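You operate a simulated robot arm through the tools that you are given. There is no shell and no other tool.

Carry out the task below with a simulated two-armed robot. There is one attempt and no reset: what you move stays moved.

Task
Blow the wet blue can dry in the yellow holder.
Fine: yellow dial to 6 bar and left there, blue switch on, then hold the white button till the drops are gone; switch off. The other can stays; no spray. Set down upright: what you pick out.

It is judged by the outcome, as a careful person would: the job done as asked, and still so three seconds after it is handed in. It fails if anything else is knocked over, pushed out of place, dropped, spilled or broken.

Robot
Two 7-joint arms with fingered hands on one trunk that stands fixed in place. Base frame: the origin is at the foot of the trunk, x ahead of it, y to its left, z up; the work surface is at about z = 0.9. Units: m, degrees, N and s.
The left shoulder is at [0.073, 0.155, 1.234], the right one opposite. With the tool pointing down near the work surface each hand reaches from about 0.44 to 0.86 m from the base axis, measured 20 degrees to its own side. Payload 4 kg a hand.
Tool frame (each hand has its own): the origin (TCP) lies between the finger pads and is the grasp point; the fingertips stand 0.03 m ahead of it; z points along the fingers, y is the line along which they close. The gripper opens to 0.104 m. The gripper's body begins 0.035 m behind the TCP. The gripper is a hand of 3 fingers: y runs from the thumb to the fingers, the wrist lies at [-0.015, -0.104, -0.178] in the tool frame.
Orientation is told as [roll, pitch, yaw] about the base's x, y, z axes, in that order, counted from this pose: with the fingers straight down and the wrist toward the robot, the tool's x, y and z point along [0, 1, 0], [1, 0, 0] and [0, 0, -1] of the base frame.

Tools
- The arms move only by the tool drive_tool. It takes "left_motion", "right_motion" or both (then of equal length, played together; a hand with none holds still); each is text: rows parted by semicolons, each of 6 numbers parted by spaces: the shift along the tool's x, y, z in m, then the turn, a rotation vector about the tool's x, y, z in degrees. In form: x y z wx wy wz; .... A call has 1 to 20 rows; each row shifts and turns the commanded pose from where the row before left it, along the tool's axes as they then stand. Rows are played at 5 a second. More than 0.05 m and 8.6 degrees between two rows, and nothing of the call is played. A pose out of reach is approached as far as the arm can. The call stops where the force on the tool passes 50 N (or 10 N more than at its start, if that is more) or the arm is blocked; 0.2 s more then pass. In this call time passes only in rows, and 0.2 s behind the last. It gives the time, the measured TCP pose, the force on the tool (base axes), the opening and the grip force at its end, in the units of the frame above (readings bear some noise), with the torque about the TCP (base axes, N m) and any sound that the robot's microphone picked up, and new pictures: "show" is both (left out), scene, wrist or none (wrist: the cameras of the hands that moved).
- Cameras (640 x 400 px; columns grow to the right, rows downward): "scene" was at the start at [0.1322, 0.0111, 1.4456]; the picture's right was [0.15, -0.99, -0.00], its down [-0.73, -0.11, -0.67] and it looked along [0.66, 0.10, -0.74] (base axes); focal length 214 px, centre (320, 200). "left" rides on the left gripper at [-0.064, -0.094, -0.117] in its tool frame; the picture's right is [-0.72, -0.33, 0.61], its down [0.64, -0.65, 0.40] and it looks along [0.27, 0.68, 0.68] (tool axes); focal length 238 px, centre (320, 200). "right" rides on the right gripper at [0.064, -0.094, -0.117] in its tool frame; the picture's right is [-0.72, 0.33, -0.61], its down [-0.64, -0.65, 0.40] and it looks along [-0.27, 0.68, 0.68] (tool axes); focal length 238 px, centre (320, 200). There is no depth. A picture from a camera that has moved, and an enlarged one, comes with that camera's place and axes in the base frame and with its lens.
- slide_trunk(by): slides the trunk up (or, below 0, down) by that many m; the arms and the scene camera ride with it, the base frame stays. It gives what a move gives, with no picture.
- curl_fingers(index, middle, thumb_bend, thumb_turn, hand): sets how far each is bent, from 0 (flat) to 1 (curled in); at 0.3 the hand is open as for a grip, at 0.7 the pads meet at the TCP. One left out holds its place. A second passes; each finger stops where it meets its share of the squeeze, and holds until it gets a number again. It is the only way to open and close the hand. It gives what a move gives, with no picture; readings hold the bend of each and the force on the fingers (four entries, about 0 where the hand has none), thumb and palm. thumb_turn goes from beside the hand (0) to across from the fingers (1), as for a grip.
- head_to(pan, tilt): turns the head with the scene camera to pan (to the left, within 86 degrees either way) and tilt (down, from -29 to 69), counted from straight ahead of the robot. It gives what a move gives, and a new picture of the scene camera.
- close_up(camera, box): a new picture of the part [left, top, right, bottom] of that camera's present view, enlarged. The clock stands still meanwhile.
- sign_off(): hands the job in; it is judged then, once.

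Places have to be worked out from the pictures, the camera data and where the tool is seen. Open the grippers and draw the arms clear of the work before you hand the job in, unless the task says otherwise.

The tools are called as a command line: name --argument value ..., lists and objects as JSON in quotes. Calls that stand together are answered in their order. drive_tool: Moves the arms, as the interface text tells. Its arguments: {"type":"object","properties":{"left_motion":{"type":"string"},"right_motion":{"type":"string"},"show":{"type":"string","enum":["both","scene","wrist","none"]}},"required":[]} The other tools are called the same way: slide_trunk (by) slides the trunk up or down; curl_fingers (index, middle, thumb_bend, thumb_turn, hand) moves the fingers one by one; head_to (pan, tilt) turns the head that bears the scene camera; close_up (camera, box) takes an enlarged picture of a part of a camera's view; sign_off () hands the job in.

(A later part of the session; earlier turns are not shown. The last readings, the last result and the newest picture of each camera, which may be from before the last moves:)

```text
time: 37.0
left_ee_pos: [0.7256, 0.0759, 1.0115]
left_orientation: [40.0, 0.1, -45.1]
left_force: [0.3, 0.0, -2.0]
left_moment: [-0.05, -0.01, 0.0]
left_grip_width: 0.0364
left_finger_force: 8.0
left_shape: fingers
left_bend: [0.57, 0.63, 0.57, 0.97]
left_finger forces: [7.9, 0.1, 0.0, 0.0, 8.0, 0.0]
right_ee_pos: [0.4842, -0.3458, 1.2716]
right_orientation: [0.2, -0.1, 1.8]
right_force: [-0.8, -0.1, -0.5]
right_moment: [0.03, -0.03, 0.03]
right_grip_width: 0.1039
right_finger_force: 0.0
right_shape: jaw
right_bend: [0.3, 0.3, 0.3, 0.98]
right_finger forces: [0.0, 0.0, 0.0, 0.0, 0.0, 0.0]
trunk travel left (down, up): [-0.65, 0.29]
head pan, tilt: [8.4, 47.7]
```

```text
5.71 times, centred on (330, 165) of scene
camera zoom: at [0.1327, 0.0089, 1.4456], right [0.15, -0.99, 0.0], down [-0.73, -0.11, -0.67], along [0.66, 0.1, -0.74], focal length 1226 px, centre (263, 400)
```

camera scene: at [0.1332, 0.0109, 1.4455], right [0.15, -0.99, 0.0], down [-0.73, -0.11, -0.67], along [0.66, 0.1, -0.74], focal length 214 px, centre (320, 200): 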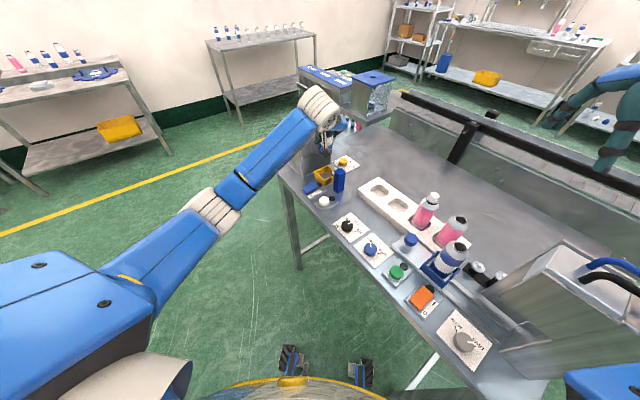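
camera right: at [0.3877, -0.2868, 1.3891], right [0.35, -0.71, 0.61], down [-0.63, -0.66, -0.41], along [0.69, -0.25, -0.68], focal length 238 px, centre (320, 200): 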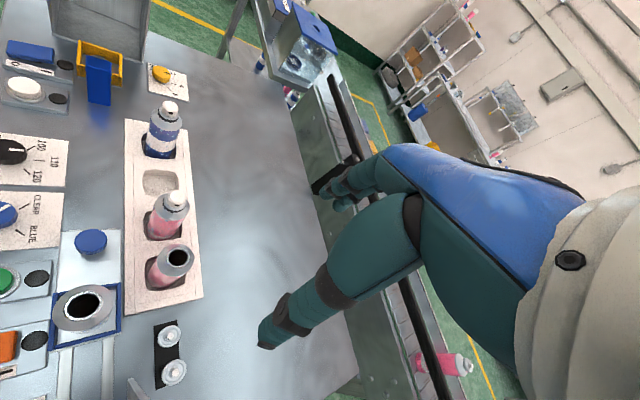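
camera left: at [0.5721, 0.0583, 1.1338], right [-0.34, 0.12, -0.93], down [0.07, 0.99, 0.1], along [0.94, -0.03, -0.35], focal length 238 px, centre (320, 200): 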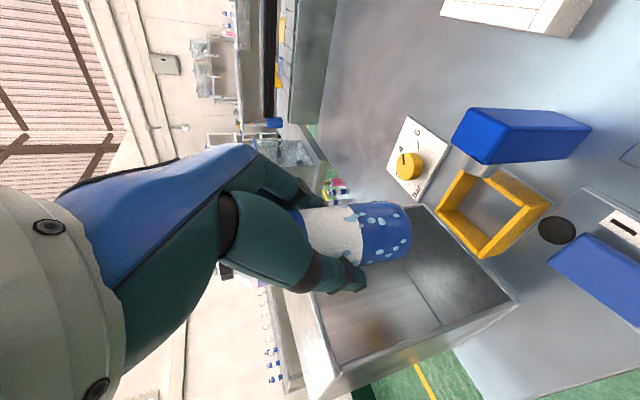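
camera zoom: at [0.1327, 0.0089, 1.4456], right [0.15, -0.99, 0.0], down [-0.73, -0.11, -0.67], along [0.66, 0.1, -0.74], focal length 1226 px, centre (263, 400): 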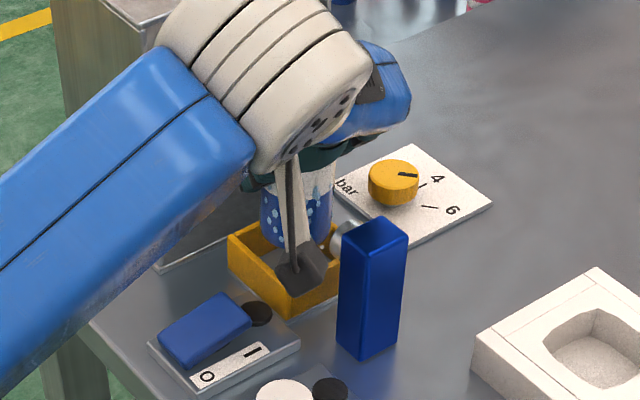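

Combining the views, the can is aligned within about 1–2 mm. I lower another 12 mm (with 1 mm toward −y) and check again near the rim.

drive_tool --left_motion "-0.0041 0.0004 0.0044 0 0 0;-0.0041 0.0003 0.0043 0 0 0" --show "none"

close_up --camera "right" --box '[80, 25, 125, 70]'

close_up --camera "left" --box '[380, 170, 500, 290]'

close_up --camera "scene" --box '[310, 150, 350, 190]'

```text
time: 37.6
left_ee_pos: [0.7256, 0.0738, 0.9968]
left_orientation: [40.0, 0.0, -45.1]
left_force: [0.3, 0.3, -1.8]
left_moment: [0.01, -0.04, 0.04]
left_grip_width: 0.0363
left_finger_force: 7.8
left_shape: fingers
left_bend: [0.57, 0.63, 0.57, 0.97]
left_finger forces: [7.8, 0.0, 0.1, 0.0, 7.9, 0.1]
right_ee_pos: [0.4847, -0.3466, 1.2717]
right_orientation: [0.2, 0.0, 1.9]
right_force: [0.3, -0.1, 0.5]
right_moment: [0.04, 0.0, -0.01]
right_grip_width: 0.1038
right_finger_force: 0.0
right_shape: jaw
right_bend: [0.3, 0.3, 0.3, 0.98]
right_finger forces: [0.0, 0.0, 0.0, 0.1, 0.1, 0.0]
trunk travel left (down, up): [-0.65, 0.29]
head pan, tilt: [8.4, 47.7]
```

```text
8.89 times, centred on (102, 48) of right
camera zoom: at [0.389, -0.2852, 1.3889], right [0.35, -0.71, 0.61], down [-0.63, -0.66, -0.4], along [0.69, -0.25, -0.68], focal length 2119 px, centre (2253, 1556)
```

zoom: 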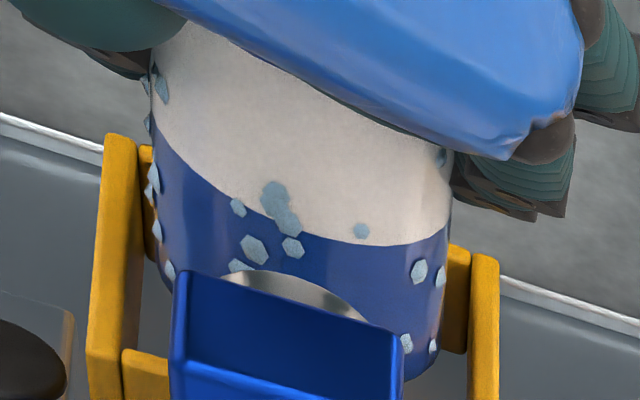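

```text
3.33 times, centred on (440, 230) of left
camera zoom: at [0.5713, 0.0519, 1.0459], right [-0.34, 0.12, -0.93], down [0.07, 0.99, 0.1], along [0.94, -0.03, -0.35], focal length 794 px, centre (-80, 100)
```

zoom: 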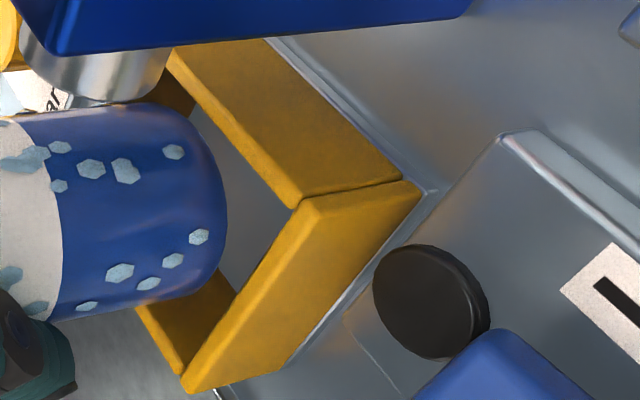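

```text
10.00 times, centred on (330, 170) of scene
camera zoom: at [0.1327, 0.0088, 1.4455], right [0.15, -0.99, 0.0], down [-0.73, -0.11, -0.67], along [0.66, 0.1, -0.74], focal length 2145 px, centre (220, 500)
```

zoom: 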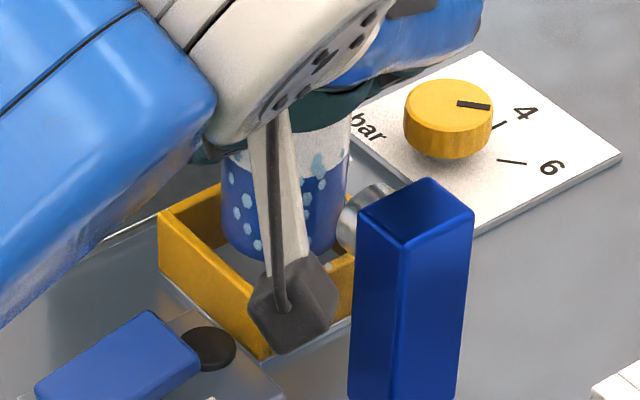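

All three views now show the can centred over the holder opening. I lower it 20 mm in small steps, watching the force.

drive_tool --left_motion "-0.00257 0 0.00306 0 0 0;-0.00257 0 0.00306 0 0 0;-0.00257 0 0.00306 0 0 0;-0.00257 0 0.00306 0 0 0;-0.00257 0 0.00306 0 0 0" --show "none"

close_up --camera "right" --box '[70, 15, 135, 75]'

close_up --camera "left" --box '[340, 150, 500, 290]'

close_up --camera "scene" --box '[310, 145, 350, 190]'

```text
time: 38.8
left_ee_pos: [0.7265, 0.0718, 0.978]
left_orientation: [40.0, 0.0, -45.2]
left_force: [0.7, 0.5, -1.1]
left_moment: [0.01, 0.01, -0.02]
left_grip_width: 0.0366
left_finger_force: 8.2
left_shape: fingers
left_bend: [0.57, 0.63, 0.57, 0.97]
left_finger forces: [7.9, 0.1, 0.0, 0.0, 7.9, 0.0]
right_ee_pos: [0.4839, -0.3449, 1.2714]
right_orientation: [0.1, 0.0, 1.8]
right_force: [1.0, 0.1, 0.5]
right_moment: [0.03, -0.01, -0.01]
right_grip_width: 0.1037
right_finger_force: 0.1
right_shape: jaw
right_bend: [0.3, 0.3, 0.3, 0.98]
right_finger forces: [0.0, 0.1, 0.1, 0.0, 0.0, 0.1]
trunk travel left (down, up): [-0.65, 0.29]
head pan, tilt: [8.4, 47.7]
```

```text
6.67 times, centred on (102, 45) of right
camera zoom: at [0.3889, -0.2852, 1.389], right [0.35, -0.71, 0.61], down [-0.63, -0.66, -0.4], along [0.69, -0.25, -0.68], focal length 1589 px, centre (1770, 1233)
```

zoom: 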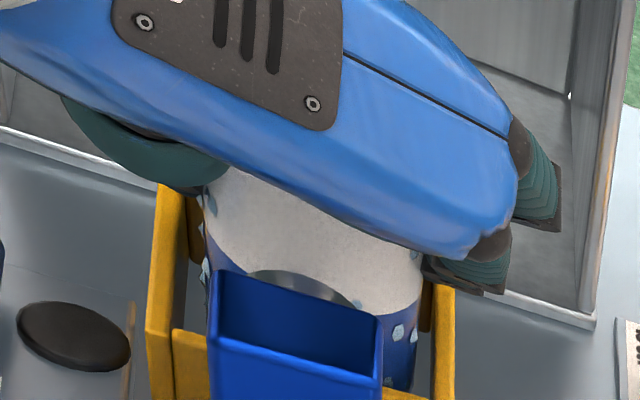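

```text
2.86 times, centred on (420, 220) of left
camera zoom: at [0.5713, 0.0501, 1.0259], right [-0.34, 0.12, -0.93], down [0.07, 0.99, 0.1], along [0.94, -0.03, -0.35], focal length 681 px, centre (34, 143)
```

zoom: 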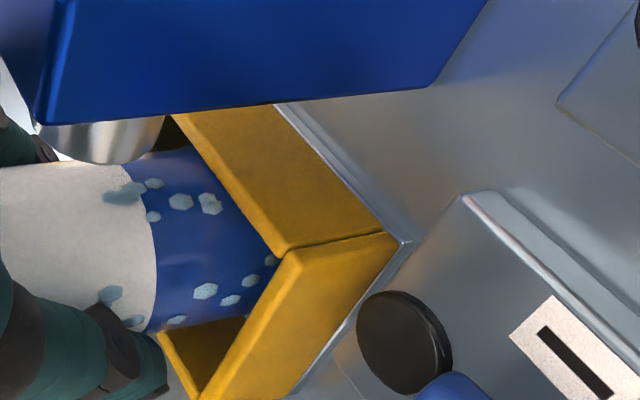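

```text
8.89 times, centred on (330, 168) of scene
camera zoom: at [0.1327, 0.0087, 1.4455], right [0.15, -0.99, 0.0], down [-0.73, -0.11, -0.67], along [0.66, 0.1, -0.74], focal length 1906 px, centre (231, 489)
```

zoom: 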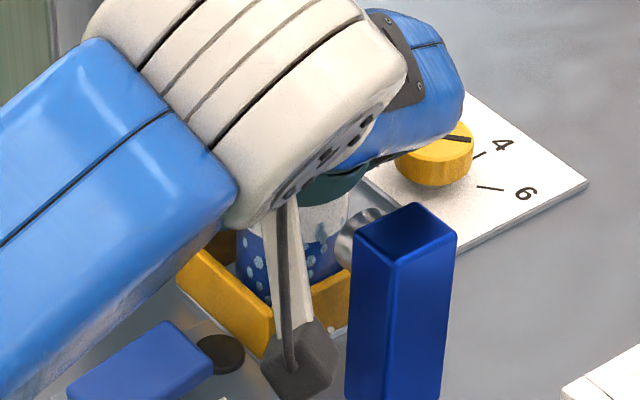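

The can is inside the holder with no contact force. I lower the last ~10 mm until it touches the floor.

drive_tool --left_motion "-0.0014 -0.0007 0.0020 0 0 0;-0.00193 0 0.0023 0 0 0;-0.00193 0 0.0023 0 0 0" --show "none"

```text
time: 39.6
left_ee_pos: [0.7253, 0.0729, 0.9699]
left_orientation: [40.1, 0.0, -45.0]
left_force: [0.7, -0.2, -2.3]
left_moment: [0.0, 0.03, -0.02]
left_grip_width: 0.0365
left_finger_force: 8.1
left_shape: fingers
left_bend: [0.57, 0.63, 0.57, 0.97]
left_finger forces: [7.9, 0.2, 0.0, 0.0, 8.0, 0.1]
right_ee_pos: [0.4843, -0.3479, 1.2702]
right_orientation: [0.0, 0.1, 1.8]
right_force: [-0.4, 0.6, 0.3]
right_moment: [0.01, 0.05, -0.01]
right_grip_width: 0.1038
right_finger_force: 0.2
right_shape: jaw
right_bend: [0.3, 0.3, 0.3, 0.98]
right_finger forces: [0.1, 0.1, 0.0, 0.0, 0.0, 0.0]
trunk travel left (down, up): [-0.65, 0.29]
head pan, tilt: [8.4, 47.7]
```

Still free (−2.3 N is the can's weight); I continue in 2 mm steps.

drive_tool --left_motion "-0.0013 0 0.0015 0 0 0;-0.0013 0 0.0015 0 0 0" --show "none"

close_up --camera "right" --box '[70, 15, 135, 75]'

close_up --camera "left" --box '[300, 130, 460, 270]'

```text
time: 40.2
left_ee_pos: [0.7256, 0.0733, 0.9669]
left_orientation: [40.2, -0.1, -45.1]
left_force: [-0.9, 0.8, 6.6]
left_moment: [0.0, -0.11, -0.01]
left_grip_width: 0.0364
left_finger_force: 8.7
left_shape: fingers
left_bend: [0.57, 0.63, 0.57, 0.97]
left_finger forces: [8.2, 0.2, 0.0, 0.1, 9.4, 0.0]
right_ee_pos: [0.4827, -0.3454, 1.2722]
right_orientation: [0.1, -0.1, 1.8]
right_force: [-1.2, -0.4, -0.6]
right_moment: [-0.03, -0.01, -0.01]
right_grip_width: 0.1038
right_finger_force: 0.1
right_shape: jaw
right_bend: [0.3, 0.3, 0.3, 0.98]
right_finger forces: [0.1, 0.0, 0.0, 0.0, 0.0, 0.0]
trunk travel left (down, up): [-0.65, 0.29]
head pan, tilt: [8.4, 47.7]
```

```text
6.67 times, centred on (102, 45) of right
camera zoom: at [0.3869, -0.2851, 1.3897], right [0.35, -0.71, 0.61], down [-0.63, -0.66, -0.41], along [0.69, -0.25, -0.68], focal length 1589 px, centre (1770, 1233)
```

zoom: 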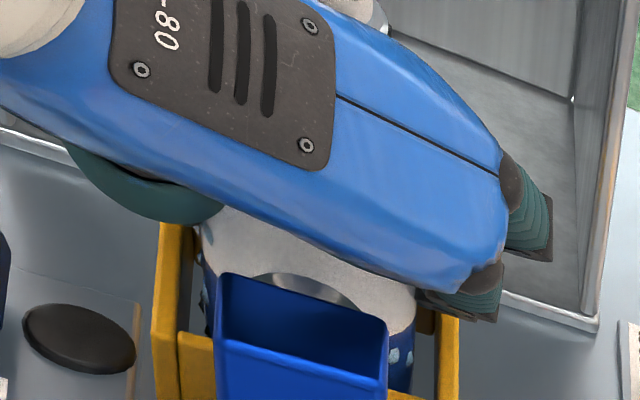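

```text
2.86 times, centred on (380, 200) of left
camera zoom: at [0.5694, 0.0514, 1.0149], right [-0.34, 0.12, -0.93], down [0.07, 0.99, 0.1], along [0.94, -0.03, -0.34], focal length 681 px, centre (149, 200)
```

zoom: 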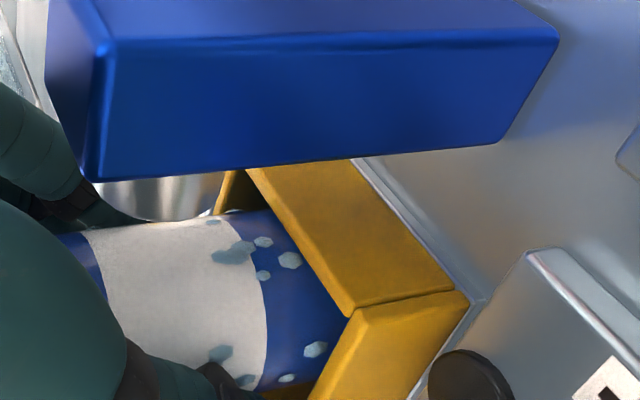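

The floor took about 9 N, so the can stands in the holder. I open the fingers gently in two stages.

curl_fingers --hand "left" --index 0.52 --middle 0.5 --thumb_bend 0.52

curl_fingers --hand "left" --index 0.33 --middle 0.33 --thumb_bend 0.33

close_up --camera "right" --box '[50, 0, 150, 80]'

close_up --camera "left" --box '[260, 130, 460, 310]'

close_up --camera "scene" --box '[300, 130, 370, 190]'

```text
time: 41.2
left_ee_pos: [0.7248, 0.0738, 0.9641]
left_orientation: [40.1, 0.0, -45.1]
left_force: [-0.6, -0.3, 1.0]
left_moment: [0.01, 0.02, 0.03]
left_grip_width: 0.0469
left_finger_force: 0.7
left_shape: fingers
left_bend: [0.52, 0.5, 0.52, 0.97]
left_finger forces: [0.1, 0.0, 0.1, 0.0, 0.2, 0.0]
right_ee_pos: [0.4848, -0.3461, 1.2719]
right_orientation: [0.1, 0.0, 1.9]
right_force: [0.6, -0.1, 0.9]
right_moment: [0.04, 0.03, 0.0]
right_grip_width: 0.1036
right_finger_force: 0.1
right_shape: jaw
right_bend: [0.3, 0.3, 0.3, 0.98]
right_finger forces: [0.0, 0.0, 0.0, 0.0, 0.1, 0.1]
trunk travel left (down, up): [-0.65, 0.29]
head pan, tilt: [8.4, 47.7]
```

```text
time: 42.2
left_ee_pos: [0.7254, 0.0726, 0.966]
left_orientation: [40.0, 0.0, -45.1]
left_force: [0.3, -0.6, -0.6]
left_moment: [0.0, -0.04, -0.02]
left_grip_width: 0.0951
left_finger_force: 0.1
left_shape: fingers
left_bend: [0.33, 0.33, 0.33, 0.97]
left_finger forces: [0.0, 0.0, 0.0, 0.0, 0.0, 0.1]
right_ee_pos: [0.4846, -0.3459, 1.2723]
right_orientation: [0.0, -0.1, 1.8]
right_force: [0.1, 0.2, 0.4]
right_moment: [0.04, 0.01, 0.0]
right_grip_width: 0.104
right_finger_force: 0.0
right_shape: jaw
right_bend: [0.3, 0.3, 0.3, 0.98]
right_finger forces: [0.0, 0.1, 0.0, 0.0, 0.0, 0.0]
trunk travel left (down, up): [-0.65, 0.29]
head pan, tilt: [8.4, 47.7]
```

```text
5.00 times, centred on (100, 40) of right
camera zoom: at [0.3885, -0.2853, 1.3891], right [0.35, -0.71, 0.61], down [-0.63, -0.66, -0.41], along [0.69, -0.25, -0.68], focal length 1192 px, centre (1420, 1000)
```

zoom: 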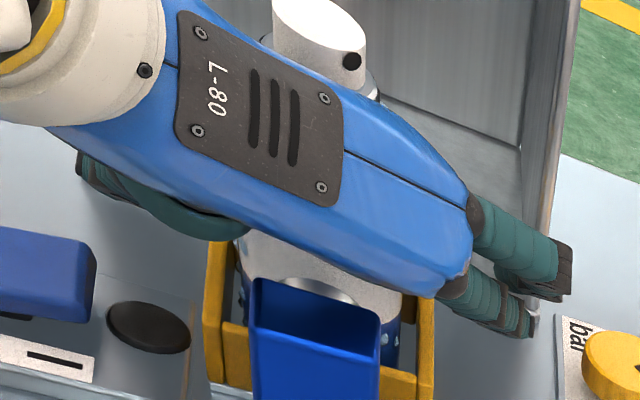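

```text
2.22 times, centred on (360, 220) of left
camera zoom: at [0.5701, 0.0511, 1.0134], right [-0.34, 0.12, -0.93], down [0.07, 0.99, 0.1], along [0.94, -0.03, -0.35], focal length 530 px, centre (231, 156)
```

zoom: 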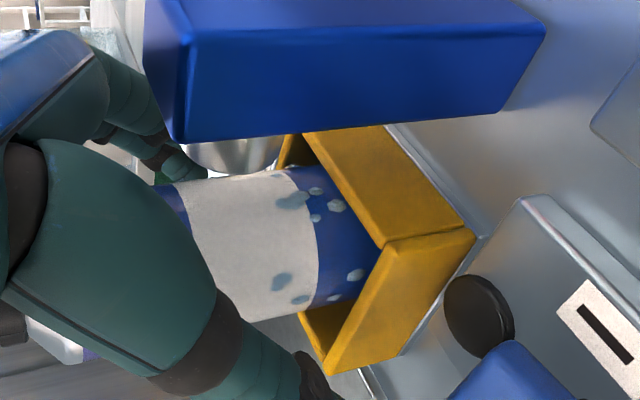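

```text
6.67 times, centred on (335, 160) of scene
camera zoom: at [0.1321, 0.0086, 1.4456], right [0.15, -0.99, 0.0], down [-0.73, -0.11, -0.67], along [0.66, 0.1, -0.74], focal length 1430 px, centre (220, 467)
```

zoom: 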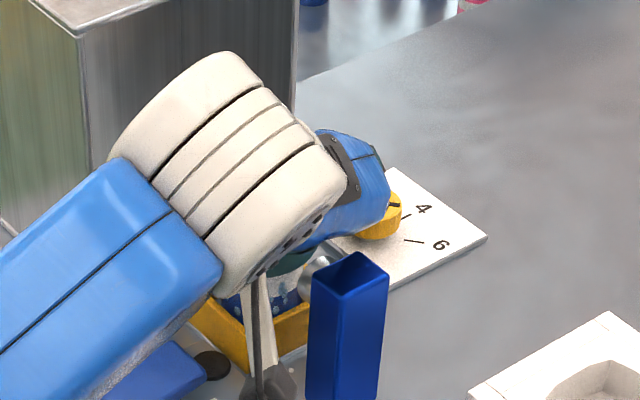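

The can stands released in the holder. I withdraw the hand backward along its approach axis.

drive_tool --left_motion "0 0 -0.015 0 0 0;0 0 -0.02 0 0 0;0 0 -0.03 0 0 0;0 0 -0.03 0 0 0;0 0 -0.035 0 0 0;0 0 -0.035 0 0 0" --show "both"

close_up --camera "right" --box '[20, 0, 200, 130]'

```text
time: 43.6
left_ee_pos: [0.6474, -0.0027, 1.0924]
left_orientation: [40.1, 0.1, -45.0]
left_force: [-0.3, 0.3, 0.7]
left_moment: [-0.01, 0.04, -0.04]
left_grip_width: 0.0951
left_finger_force: 0.0
left_shape: fingers
left_bend: [0.33, 0.33, 0.33, 0.97]
left_finger forces: [0.1, 0.0, 0.0, 0.0, 0.1, 0.0]
right_ee_pos: [0.4837, -0.3479, 1.2719]
right_orientation: [0.1, -0.1, 1.8]
right_force: [-0.9, 0.1, -0.6]
right_moment: [0.0, 0.04, 0.0]
right_grip_width: 0.1039
right_finger_force: 0.1
right_shape: jaw
right_bend: [0.3, 0.3, 0.3, 0.98]
right_finger forces: [0.0, 0.0, 0.0, 0.1, 0.1, 0.0]
trunk travel left (down, up): [-0.65, 0.29]
head pan, tilt: [8.4, 47.7]
camera scene: at [0.1313, 0.007, 1.4457], right [0.15, -0.99, 0.0], down [-0.73, -0.11, -0.67], along [0.66, 0.1, -0.74], focal length 214 px, centre (320, 200)
camera left: at [0.4928, -0.0246, 1.1402], right [-0.34, 0.12, -0.93], down [0.07, 0.99, 0.1], along [0.94, -0.03, -0.35], focal length 238 px, centre (320, 200)
```

scene: 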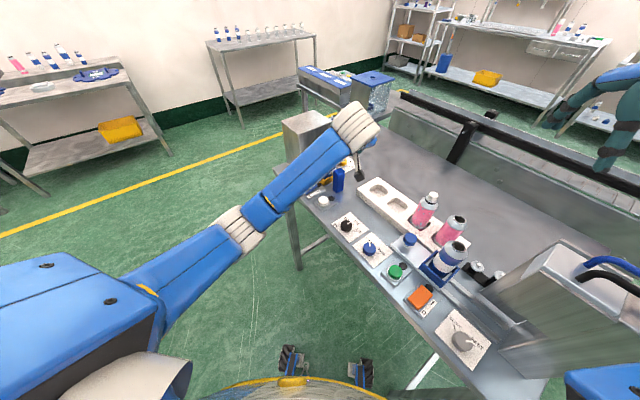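
left: 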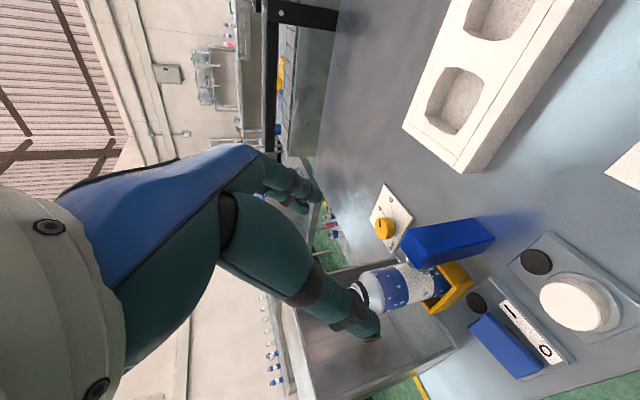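

```text
3.08 times, centred on (110, 65) of right
camera zoom: at [0.3878, -0.2865, 1.3889], right [0.35, -0.71, 0.61], down [-0.63, -0.66, -0.41], along [0.69, -0.25, -0.68], focal length 733 px, centre (966, 615)
```

zoom: 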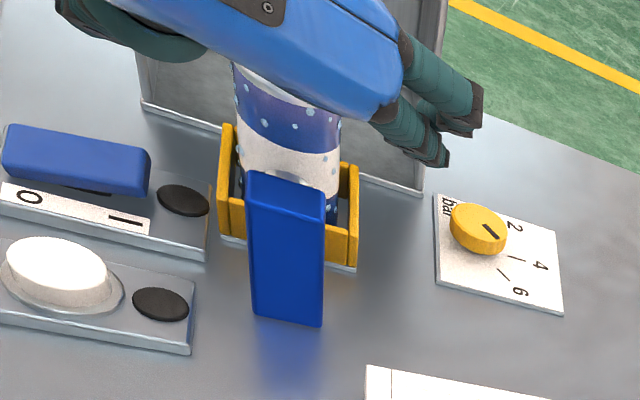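

The can stands upright in the holder, dial at 6. Next I turn the left hand back to point straight ahead (still 50° down), away from the can, and bring the fingers together for pressing.

drive_tool --left_motion "0 0 -0.02 0 0 0;0 0 -0.02 0 0 0;0 0 0 -4.82 0 5.745;0 0 0 -4.82 0 5.745;0 0 0 -4.82 0 5.745;0 0 0 -4.82 0 5.745;0 0 0 -4.82 0 5.745;0 0 0 -4.82 0 5.745" --show "none"

curl_fingers --hand "left" --index 0.7 --middle 0.7 --thumb_bend 0.7

drive_tool --left_motion "0 -0.03 0 0 0 0;0 -0.03 0 0 0 0;0 -0.03 0 0 0 0" --show "both"

close_up --camera "left" --box '[220, 150, 420, 330]'

close_up --camera "right" --box '[0, 0, 180, 130]'

```text
time: 45.4
left_ee_pos: [0.6312, -0.0197, 1.1227]
left_orientation: [39.9, 0.0, -90.3]
left_force: [-0.1, -0.3, 0.3]
left_moment: [0.0, -0.04, -0.02]
left_grip_width: 0.0953
left_finger_force: 0.1
left_shape: fingers
left_bend: [0.33, 0.33, 0.33, 0.97]
left_finger forces: [0.0, 0.1, 0.0, 0.1, 0.1, 0.0]
right_ee_pos: [0.4847, -0.3456, 1.2715]
right_orientation: [0.0, 0.0, 1.9]
right_force: [0.1, 0.0, 0.7]
right_moment: [0.0, -0.01, 0.0]
right_grip_width: 0.1039
right_finger_force: 0.1
right_shape: jaw
right_bend: [0.3, 0.3, 0.3, 0.98]
right_finger forces: [0.1, 0.0, 0.1, 0.0, 0.0, 0.0]
trunk travel left (down, up): [-0.65, 0.29]
head pan, tilt: [8.4, 47.7]
```

```text
time: 46.4
left_ee_pos: [0.6316, -0.0206, 1.1239]
left_orientation: [40.0, 0.1, -90.1]
left_force: [-1.0, 0.7, -0.1]
left_moment: [0.0, 0.01, -0.02]
left_grip_width: 0.0016
left_finger_force: 0.0
left_shape: fingers
left_bend: [0.7, 0.7, 0.7, 0.97]
left_finger forces: [0.1, 0.1, 0.1, 0.0, 0.0, 0.1]
right_ee_pos: [0.4835, -0.3452, 1.2716]
right_orientation: [0.0, -0.1, 1.8]
right_force: [0.0, -0.2, -0.1]
right_moment: [0.04, 0.01, -0.01]
right_grip_width: 0.1036
right_finger_force: 0.0
right_shape: jaw
right_bend: [0.3, 0.3, 0.3, 0.98]
right_finger forces: [0.0, 0.1, 0.1, 0.0, 0.1, 0.0]
trunk travel left (down, up): [-0.65, 0.29]
head pan, tilt: [8.4, 47.7]
```

```text
time: 47.2
left_ee_pos: [0.6347, 0.0714, 1.1227]
left_orientation: [40.1, 0.0, -90.2]
left_force: [-0.3, -0.5, -0.2]
left_moment: [-0.02, -0.02, -0.01]
left_grip_width: 0.0016
left_finger_force: 0.0
left_shape: fingers
left_bend: [0.7, 0.7, 0.7, 0.97]
left_finger forces: [0.0, 0.0, 0.1, 0.0, 0.1, 0.0]
right_ee_pos: [0.4833, -0.3435, 1.2721]
right_orientation: [0.0, -0.1, 1.8]
right_force: [0.3, 0.3, 1.0]
right_moment: [-0.01, 0.01, -0.01]
right_grip_width: 0.1039
right_finger_force: 0.1
right_shape: jaw
right_bend: [0.3, 0.3, 0.3, 0.98]
right_finger forces: [0.0, 0.1, 0.0, 0.0, 0.1, 0.0]
trunk travel left (down, up): [-0.65, 0.29]
head pan, tilt: [8.4, 47.7]
camera scene: at [0.1317, 0.0116, 1.4456], right [0.15, -0.99, 0.0], down [-0.73, -0.11, -0.67], along [0.66, 0.1, -0.74], focal length 214 px, centre (320, 200)
camera left: at [0.51, 0.1647, 1.1714], right [-0.15, 0.33, -0.93], down [0.75, 0.65, 0.1], along [0.64, -0.69, -0.35], focal length 238 px, centre (320, 200)
```

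scene: 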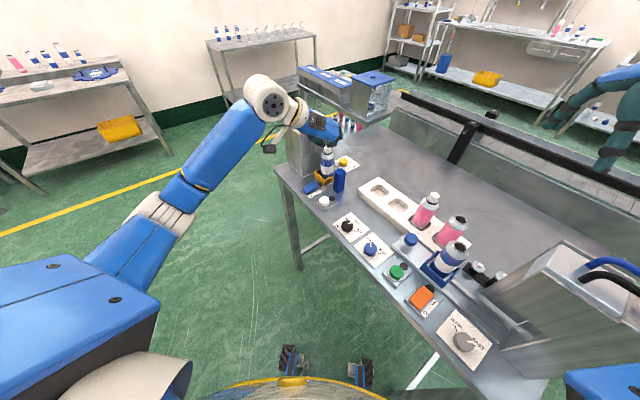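
left: 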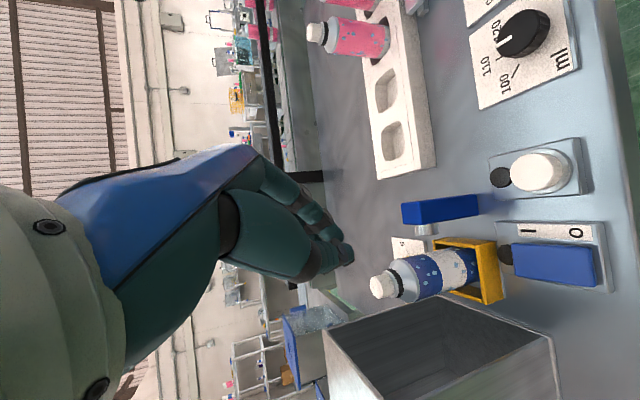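

```text
2.22 times, centred on (320, 240) of left
camera zoom: at [0.51, 0.1647, 1.1714], right [-0.15, 0.33, -0.93], down [0.75, 0.65, 0.1], along [0.64, -0.69, -0.35], focal length 530 px, centre (320, 111)
```

zoom: 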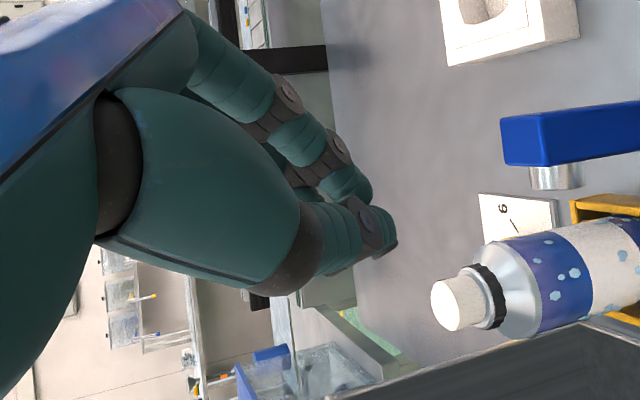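

```text
3.08 times, centred on (90, 65) of right
camera zoom: at [0.3882, -0.2831, 1.3897], right [0.35, -0.71, 0.61], down [-0.63, -0.66, -0.4], along [0.69, -0.25, -0.68], focal length 733 px, centre (1028, 615)
```

zoom: 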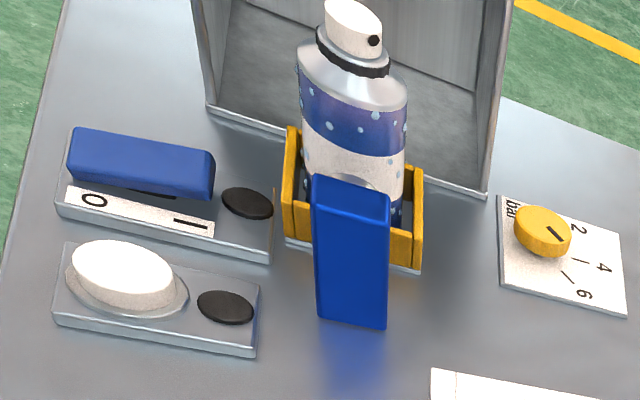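

The right camera gives a clear view of can, switch, button and dial. Rocker: I end ≈ (0.664, 0.111), O end ≈ (0.633, 0.138); button ≈ (0.591, 0.068). I bring the closed fingertips above the I end.

drive_tool --left_motion "-0.019 -0.0108 0.0232 0 0 0;-0.019 -0.0108 0.0232 0 0 0;-0.019 -0.0108 0.0232 0 0 0;-0.019 -0.0108 0.0232 0 0 0" --show "wrist"

close_up --camera "right" --box '[0, 0, 140, 120]'

close_up --camera "left" --box '[280, 160, 480, 340]'

close_up --camera "scene" --box '[280, 130, 370, 220]'

```text
time: 48.2
left_ee_pos: [0.6351, 0.1148, 1.0016]
left_orientation: [40.1, -0.1, -90.2]
left_force: [0.0, 0.3, -0.3]
left_moment: [0.0, 0.03, 0.03]
left_grip_width: 0.0016
left_finger_force: 0.1
left_shape: fingers
left_bend: [0.7, 0.7, 0.7, 0.97]
left_finger forces: [0.0, 0.0, 0.1, 0.0, 0.1, 0.0]
right_ee_pos: [0.4825, -0.3455, 1.2712]
right_orientation: [0.0, 0.0, 1.8]
right_force: [0.4, -0.7, -1.0]
right_moment: [0.0, -0.02, 0.01]
right_grip_width: 0.1037
right_finger_force: 0.1
right_shape: jaw
right_bend: [0.3, 0.3, 0.3, 0.98]
right_finger forces: [0.0, 0.1, 0.0, 0.0, 0.0, 0.0]
trunk travel left (down, up): [-0.65, 0.29]
head pan, tilt: [8.4, 47.7]
camera left: at [0.511, 0.2083, 1.0502], right [-0.15, 0.33, -0.93], down [0.75, 0.65, 0.1], along [0.64, -0.69, -0.35], focal length 238 px, centre (320, 200)
```

left: 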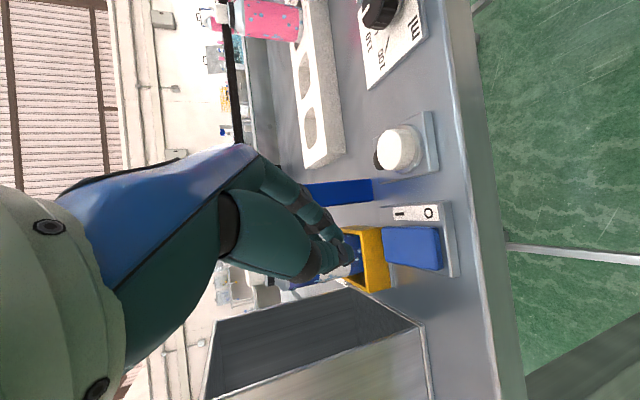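

```text
3.33 times, centred on (70, 60) of right
camera zoom: at [0.3886, -0.2842, 1.3893], right [0.35, -0.71, 0.61], down [-0.63, -0.66, -0.4], along [0.69, -0.25, -0.68], focal length 794 px, centre (1153, 667)
```

zoom: 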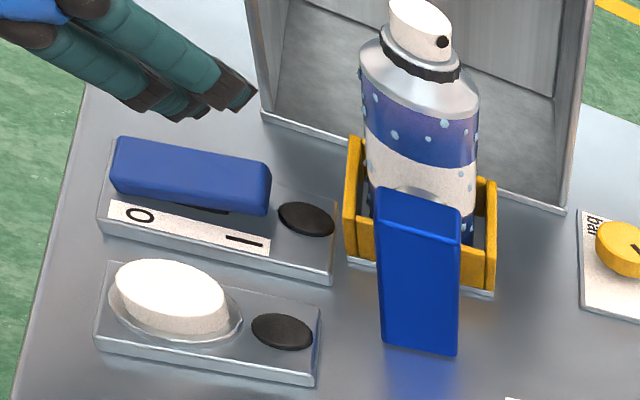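

```text
2.22 times, centred on (380, 250) of left
camera zoom: at [0.511, 0.2083, 1.0502], right [-0.15, 0.33, -0.93], down [0.75, 0.65, 0.1], along [0.64, -0.69, -0.35], focal length 530 px, centre (187, 89)
```

zoom: 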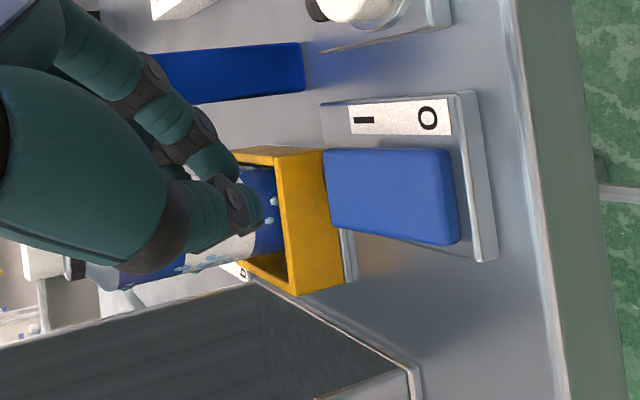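

```text
4.44 times, centred on (325, 175) of scene
camera zoom: at [0.1319, 0.0104, 1.4456], right [0.15, -0.99, 0.0], down [-0.73, -0.11, -0.67], along [0.66, 0.1, -0.74], focal length 953 px, centre (298, 311)
```

zoom: 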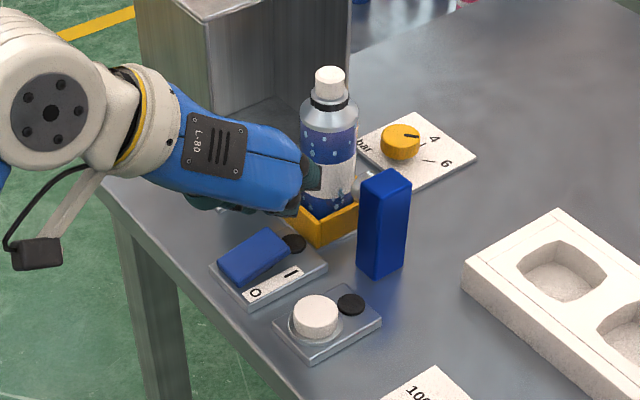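

The fingertips line up over the rocker's I end. I descend vertically 32 mm toward it.

drive_tool --left_motion "-0.00514 0 0.00613 0 0 0;-0.00514 0 0.00613 0 0 0;-0.00514 0 0.00613 0 0 0;-0.00514 0 0.00613 0 0 0" --show "none"

close_up --camera "right" --box '[0, 0, 140, 120]'

close_up --camera "left" --box '[280, 160, 480, 340]'

```text
time: 49.2
left_ee_pos: [0.634, 0.1128, 0.9699]
left_orientation: [40.0, 0.1, -90.2]
left_force: [-0.1, 0.9, 0.3]
left_moment: [0.02, -0.04, 0.0]
left_grip_width: 0.0013
left_finger_force: 0.0
left_shape: fingers
left_bend: [0.7, 0.7, 0.7, 0.97]
left_finger forces: [0.1, 0.1, 0.1, 0.0, 0.0, 0.1]
right_ee_pos: [0.4841, -0.3459, 1.2712]
right_orientation: [0.1, -0.1, 1.8]
right_force: [0.7, -1.0, 0.7]
right_moment: [-0.01, 0.0, -0.04]
right_grip_width: 0.1042
right_finger_force: 0.0
right_shape: jaw
right_bend: [0.3, 0.3, 0.3, 0.98]
right_finger forces: [0.1, 0.1, 0.1, 0.0, 0.1, 0.0]
trunk travel left (down, up): [-0.65, 0.29]
head pan, tilt: [8.4, 47.7]
```

```text
3.33 times, centred on (70, 60) of right
camera zoom: at [0.3886, -0.2849, 1.3892], right [0.35, -0.71, 0.61], down [-0.63, -0.66, -0.41], along [0.69, -0.25, -0.68], focal length 794 px, centre (1153, 667)
```

zoom: 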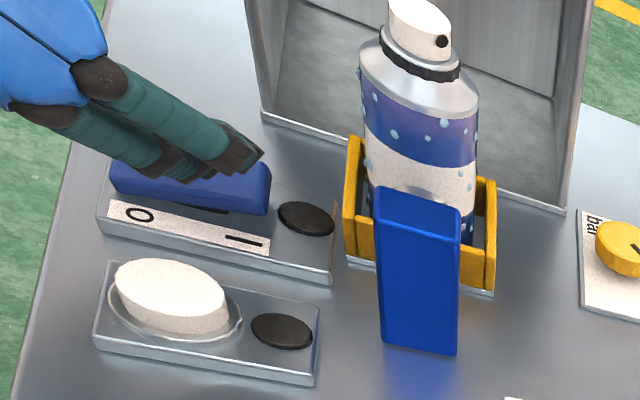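

```text
2.22 times, centred on (380, 250) of left
camera zoom: at [0.5087, 0.2073, 1.0181], right [-0.16, 0.33, -0.93], down [0.75, 0.65, 0.1], along [0.64, -0.69, -0.35], focal length 530 px, centre (187, 89)
```

zoom: 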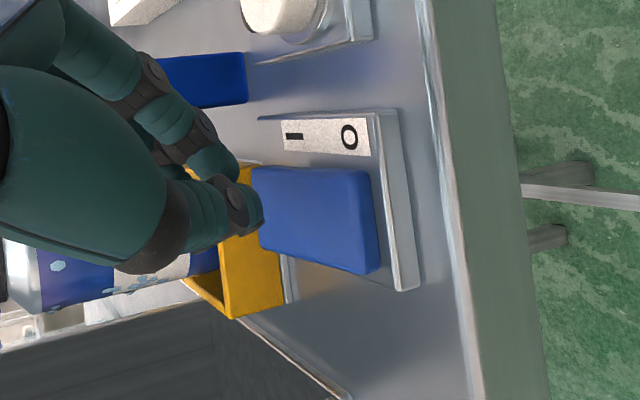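

The tips are just above the I end, close to its edge. I shift ~6 mm toward the rocker's middle and press down in small steps.

drive_tool --left_motion "-0.0034 -0.004 -0.003 0 0 0;-0.0026 0 0.0031 0 0 0;-0.0026 0 0.0031 0 0 0;-0.0026 0 0.0031 0 0 0" --show "none"

close_up --camera "right" --box '[0, 0, 140, 120]'

```text
time: 50.2
left_ee_pos: [0.629, 0.118, 0.9592]
left_orientation: [40.1, 0.0, -90.1]
left_force: [0.4, 0.0, -0.3]
left_moment: [0.01, 0.0, 0.04]
left_grip_width: 0.0012
left_finger_force: 0.1
left_shape: fingers
left_bend: [0.7, 0.7, 0.7, 0.97]
left_finger forces: [0.0, 0.0, 0.0, 0.0, 0.0, 0.1]
right_ee_pos: [0.4831, -0.3442, 1.2702]
right_orientation: [0.0, -0.1, 1.8]
right_force: [0.5, -0.2, 0.0]
right_moment: [0.03, -0.03, 0.01]
right_grip_width: 0.1039
right_finger_force: 0.0
right_shape: jaw
right_bend: [0.3, 0.3, 0.3, 0.98]
right_finger forces: [0.1, 0.0, 0.0, 0.1, 0.0, 0.0]
trunk travel left (down, up): [-0.65, 0.29]
head pan, tilt: [8.4, 47.7]
```

```text
3.33 times, centred on (70, 60) of right
camera zoom: at [0.3885, -0.2847, 1.3892], right [0.35, -0.71, 0.61], down [-0.63, -0.66, -0.41], along [0.69, -0.25, -0.68], focal length 794 px, centre (1153, 667)
```

zoom: 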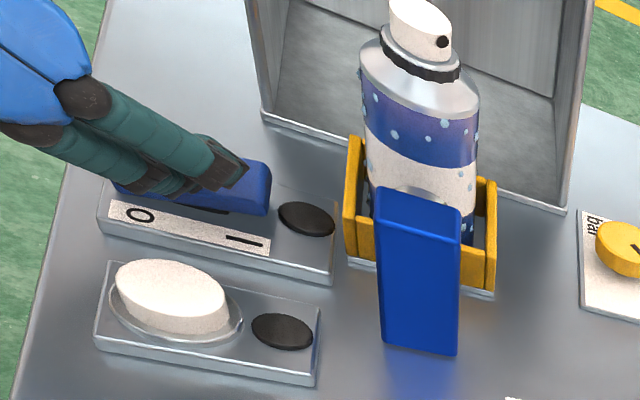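

The lower of the two fingertips is the lowest point and sits too far back, near the rocker's middle. I lift a little and move 22 mm forward so it comes over the I end.

drive_tool --left_motion "0.0077 0 -0.0092 0 0 0;0.0169 -0.002 0.0141 0 0 0" --show "none"

close_up --camera "right" --box '[10, 10, 110, 100]'

close_up --camera "left" --box '[280, 180, 440, 320]'

```text
time: 50.8
left_ee_pos: [0.651, 0.1214, 0.9711]
left_orientation: [39.9, 0.0, -90.0]
left_force: [0.2, 0.5, 0.4]
left_moment: [0.0, 0.01, 0.01]
left_grip_width: 0.0015
left_finger_force: 0.0
left_shape: fingers
left_bend: [0.7, 0.7, 0.7, 0.97]
left_finger forces: [0.1, 0.0, 0.1, 0.1, 0.0, 0.1]
right_ee_pos: [0.4852, -0.3458, 1.2711]
right_orientation: [0.0, 0.0, 1.9]
right_force: [0.4, 0.7, 0.3]
right_moment: [0.0, 0.02, -0.03]
right_grip_width: 0.1038
right_finger_force: 0.2
right_shape: jaw
right_bend: [0.3, 0.3, 0.3, 0.98]
right_finger forces: [0.0, 0.0, 0.1, 0.0, 0.0, 0.1]
trunk travel left (down, up): [-0.65, 0.29]
head pan, tilt: [8.4, 47.7]
```

```text
4.44 times, centred on (60, 55) of right
camera zoom: at [0.3898, -0.2851, 1.3887], right [0.35, -0.71, 0.61], down [-0.63, -0.66, -0.4], along [0.69, -0.25, -0.68], focal length 1059 px, centre (1476, 844)
```

zoom: 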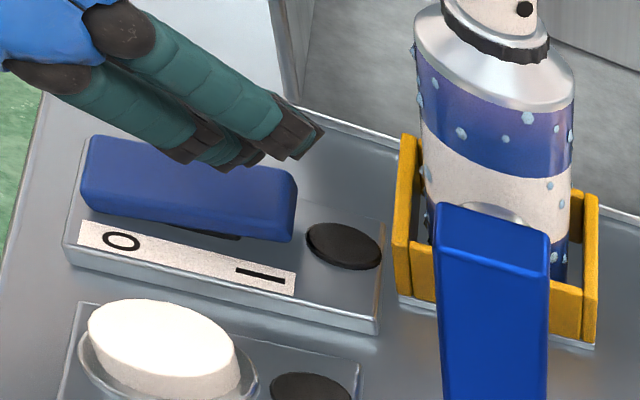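

```text
2.86 times, centred on (360, 250) of left
camera zoom: at [0.5269, 0.2141, 1.0189], right [-0.16, 0.33, -0.93], down [0.75, 0.65, 0.1], along [0.64, -0.68, -0.35], focal length 681 px, centre (206, 57)
```

zoom: 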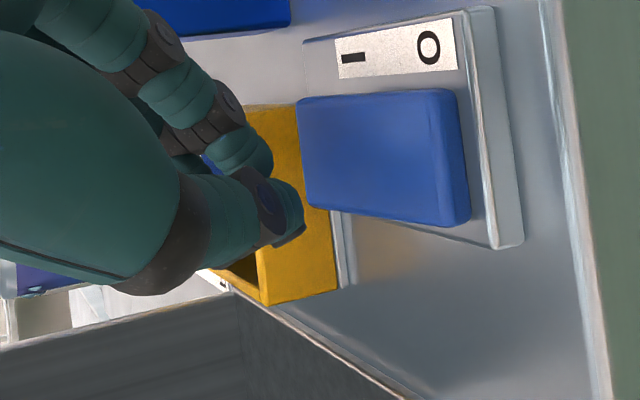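

The thumb tip is actually the lowest point (≈0.675, 0.126, 0.936). I shift so it lies over the I end and press down in small steps.

drive_tool --left_motion "-0.0107 0.009 -0.009 0 0 0;-0.0026 0 0.0031 0 0 0;-0.0026 0 0.0031 0 0 0" --show "none"

close_up --camera "right" --box '[10, 10, 110, 100]'

close_up --camera "left" --box '[280, 180, 440, 320]'

```text
time: 51.6
left_ee_pos: [0.6371, 0.1108, 0.9635]
left_orientation: [40.0, 0.1, -90.0]
left_force: [-0.2, -0.1, 0.2]
left_moment: [-0.03, 0.04, -0.03]
left_grip_width: 0.0014
left_finger_force: 0.1
left_shape: fingers
left_bend: [0.7, 0.7, 0.7, 0.97]
left_finger forces: [0.0, 0.0, 0.0, 0.0, 0.0, 0.0]
right_ee_pos: [0.4839, -0.3461, 1.2711]
right_orientation: [0.1, 0.1, 1.8]
right_force: [0.3, 0.0, -0.4]
right_moment: [0.0, -0.02, -0.04]
right_grip_width: 0.1037
right_finger_force: 0.1
right_shape: jaw
right_bend: [0.3, 0.3, 0.3, 0.98]
right_finger forces: [0.0, 0.0, 0.0, 0.0, 0.0, 0.0]
trunk travel left (down, up): [-0.65, 0.29]
head pan, tilt: [8.4, 47.7]
```

```text
4.44 times, centred on (60, 55) of right
camera zoom: at [0.389, -0.2848, 1.3891], right [0.35, -0.71, 0.61], down [-0.63, -0.66, -0.4], along [0.69, -0.25, -0.68], focal length 1059 px, centre (1476, 844)
```

zoom: 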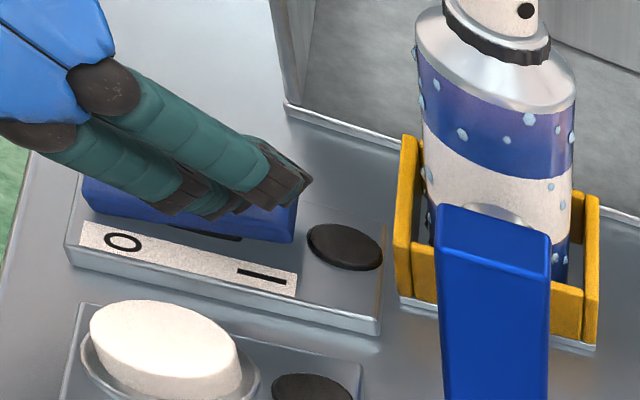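

```text
2.86 times, centred on (360, 250) of left
camera zoom: at [0.5128, 0.2041, 1.0115], right [-0.16, 0.33, -0.93], down [0.75, 0.65, 0.1], along [0.64, -0.68, -0.35], focal length 681 px, centre (206, 57)
```

zoom: 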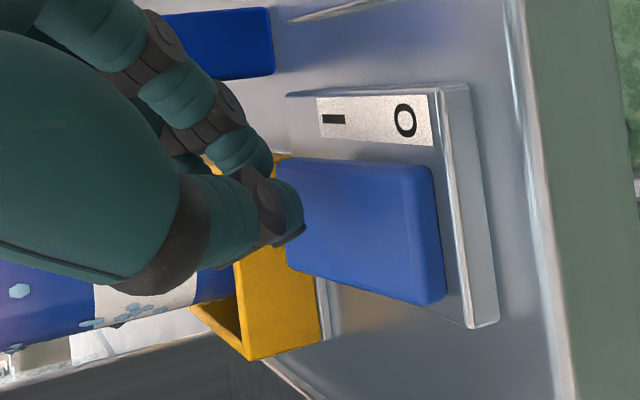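

The thumb tip is centred over the I end. I press on down.

drive_tool --left_motion "-0.0026 0 0.0031 0 0 0;-0.0026 0 0.0031 0 0 0" --show "none"

close_up --camera "right" --box '[10, 10, 110, 100]'

```text
time: 52.2
left_ee_pos: [0.6374, 0.1093, 0.9549]
left_orientation: [40.0, -0.1, -90.1]
left_force: [0.3, 0.8, -0.2]
left_moment: [0.0, 0.03, 0.02]
left_grip_width: 0.0013
left_finger_force: 0.0
left_shape: fingers
left_bend: [0.7, 0.7, 0.7, 0.97]
left_finger forces: [0.1, 0.0, 0.0, 0.0, 0.1, 0.0]
right_ee_pos: [0.4841, -0.3463, 1.271]
right_orientation: [0.1, 0.0, 1.8]
right_force: [-0.6, -0.1, -0.3]
right_moment: [0.03, 0.02, -0.01]
right_grip_width: 0.1033
right_finger_force: 0.1
right_shape: jaw
right_bend: [0.3, 0.3, 0.3, 0.98]
right_finger forces: [0.0, 0.0, 0.0, 0.0, 0.1, 0.1]
trunk travel left (down, up): [-0.65, 0.29]
head pan, tilt: [8.4, 47.7]
```

```text
4.44 times, centred on (60, 55) of right
camera zoom: at [0.3889, -0.2848, 1.3891], right [0.35, -0.71, 0.61], down [-0.63, -0.66, -0.4], along [0.69, -0.25, -0.68], focal length 1059 px, centre (1476, 844)
```

zoom: 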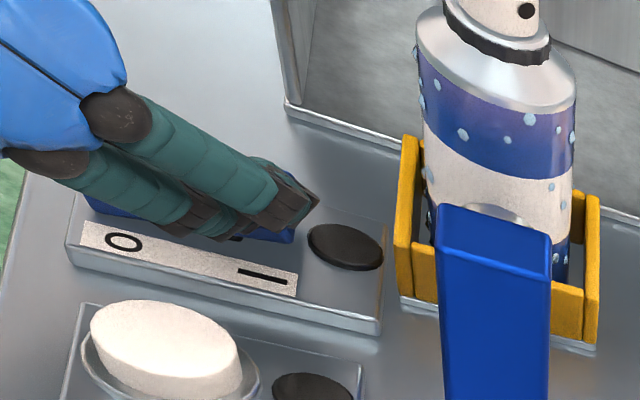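

close_up --camera "left" --box '[280, 180, 440, 320]'

close_up --camera "scene" --box '[290, 150, 350, 210]'

```text
2.86 times, centred on (360, 250) of left
camera zoom: at [0.5131, 0.2033, 1.0027], right [-0.16, 0.33, -0.93], down [0.75, 0.65, 0.1], along [0.64, -0.69, -0.35], focal length 681 px, centre (206, 57)
```

zoom: 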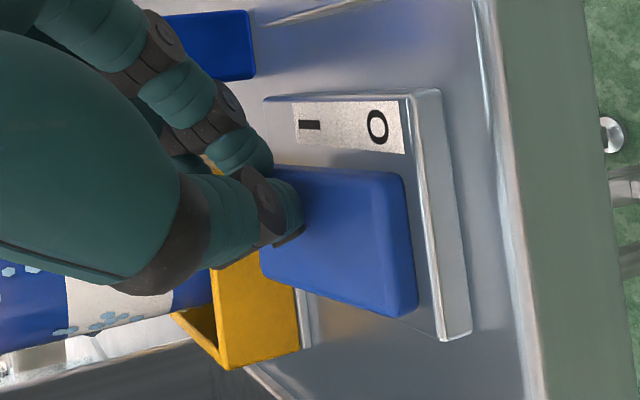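

```text
6.67 times, centred on (320, 180) of scene
camera zoom: at [0.1322, 0.0096, 1.4456], right [0.15, -0.99, 0.0], down [-0.73, -0.11, -0.67], along [0.66, 0.1, -0.74], focal length 1430 px, centre (320, 333)
```

zoom: 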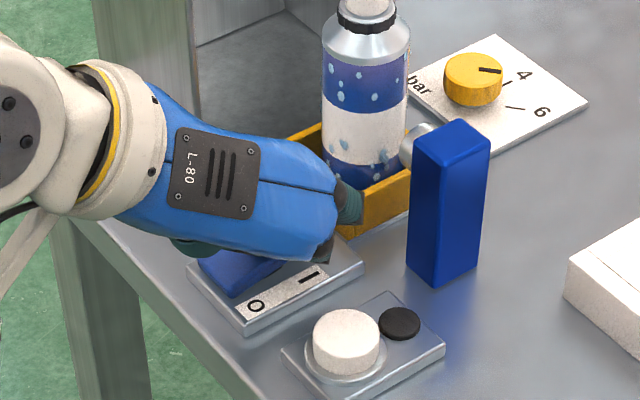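

The thumb tip is just above the rocker, ~9 mm from centre toward I. I nudge a bit more toward the I end and continue pressing.

drive_tool --left_motion "0.0031 0.002 0.0026 0 0 0;-0.0026 0 0.0031 0 0 0;-0.0026 0 0.0031 0 0 0" --show "none"

close_up --camera "left" --box '[280, 180, 440, 320]'

close_up --camera "right" --box '[10, 10, 110, 100]'

```text
time: 53.0
left_ee_pos: [0.6413, 0.1067, 0.9482]
left_orientation: [40.3, 0.0, -90.1]
left_force: [-0.7, 0.5, 8.4]
left_moment: [0.11, -0.17, 0.0]
left_grip_width: 0.0008
left_finger_force: 4.5
left_shape: fingers
left_bend: [0.7, 0.7, 0.7, 1.0]
left_finger forces: [0.0, 0.0, 0.0, 0.0, 8.5, 0.0]
right_ee_pos: [0.4827, -0.3463, 1.2725]
right_orientation: [0.1, -0.1, 1.9]
right_force: [0.4, 0.6, -0.6]
right_moment: [0.0, 0.02, 0.03]
right_grip_width: 0.1039
right_finger_force: 0.0
right_shape: jaw
right_bend: [0.3, 0.3, 0.3, 0.98]
right_finger forces: [0.0, 0.1, 0.0, 0.0, 0.1, 0.1]
trunk travel left (down, up): [-0.65, 0.29]
head pan, tilt: [8.4, 47.7]
```

```text
2.86 times, centred on (360, 250) of left
camera zoom: at [0.5159, 0.2005, 0.9962], right [-0.15, 0.33, -0.93], down [0.75, 0.65, 0.11], along [0.64, -0.69, -0.34], focal length 681 px, centre (206, 57)
```

zoom: 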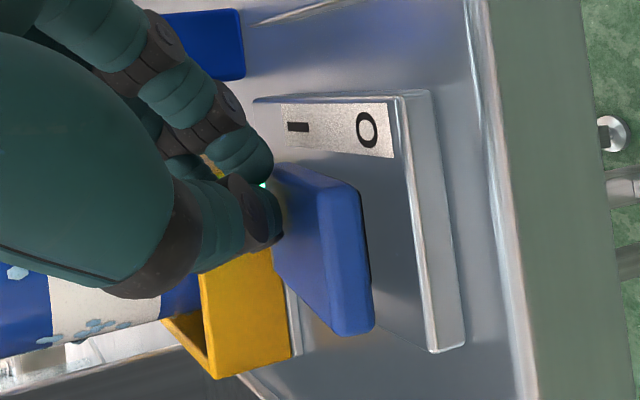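

```text
4.44 times, centred on (60, 55) of right
camera zoom: at [0.3866, -0.2854, 1.3898], right [0.35, -0.71, 0.61], down [-0.63, -0.66, -0.41], along [0.69, -0.25, -0.68], focal length 1059 px, centre (1476, 844)
```

zoom: 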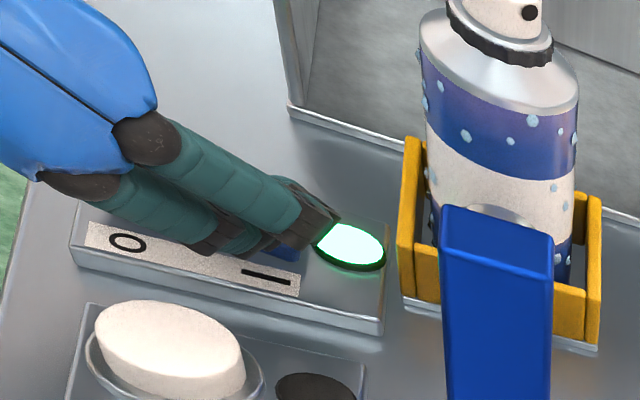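

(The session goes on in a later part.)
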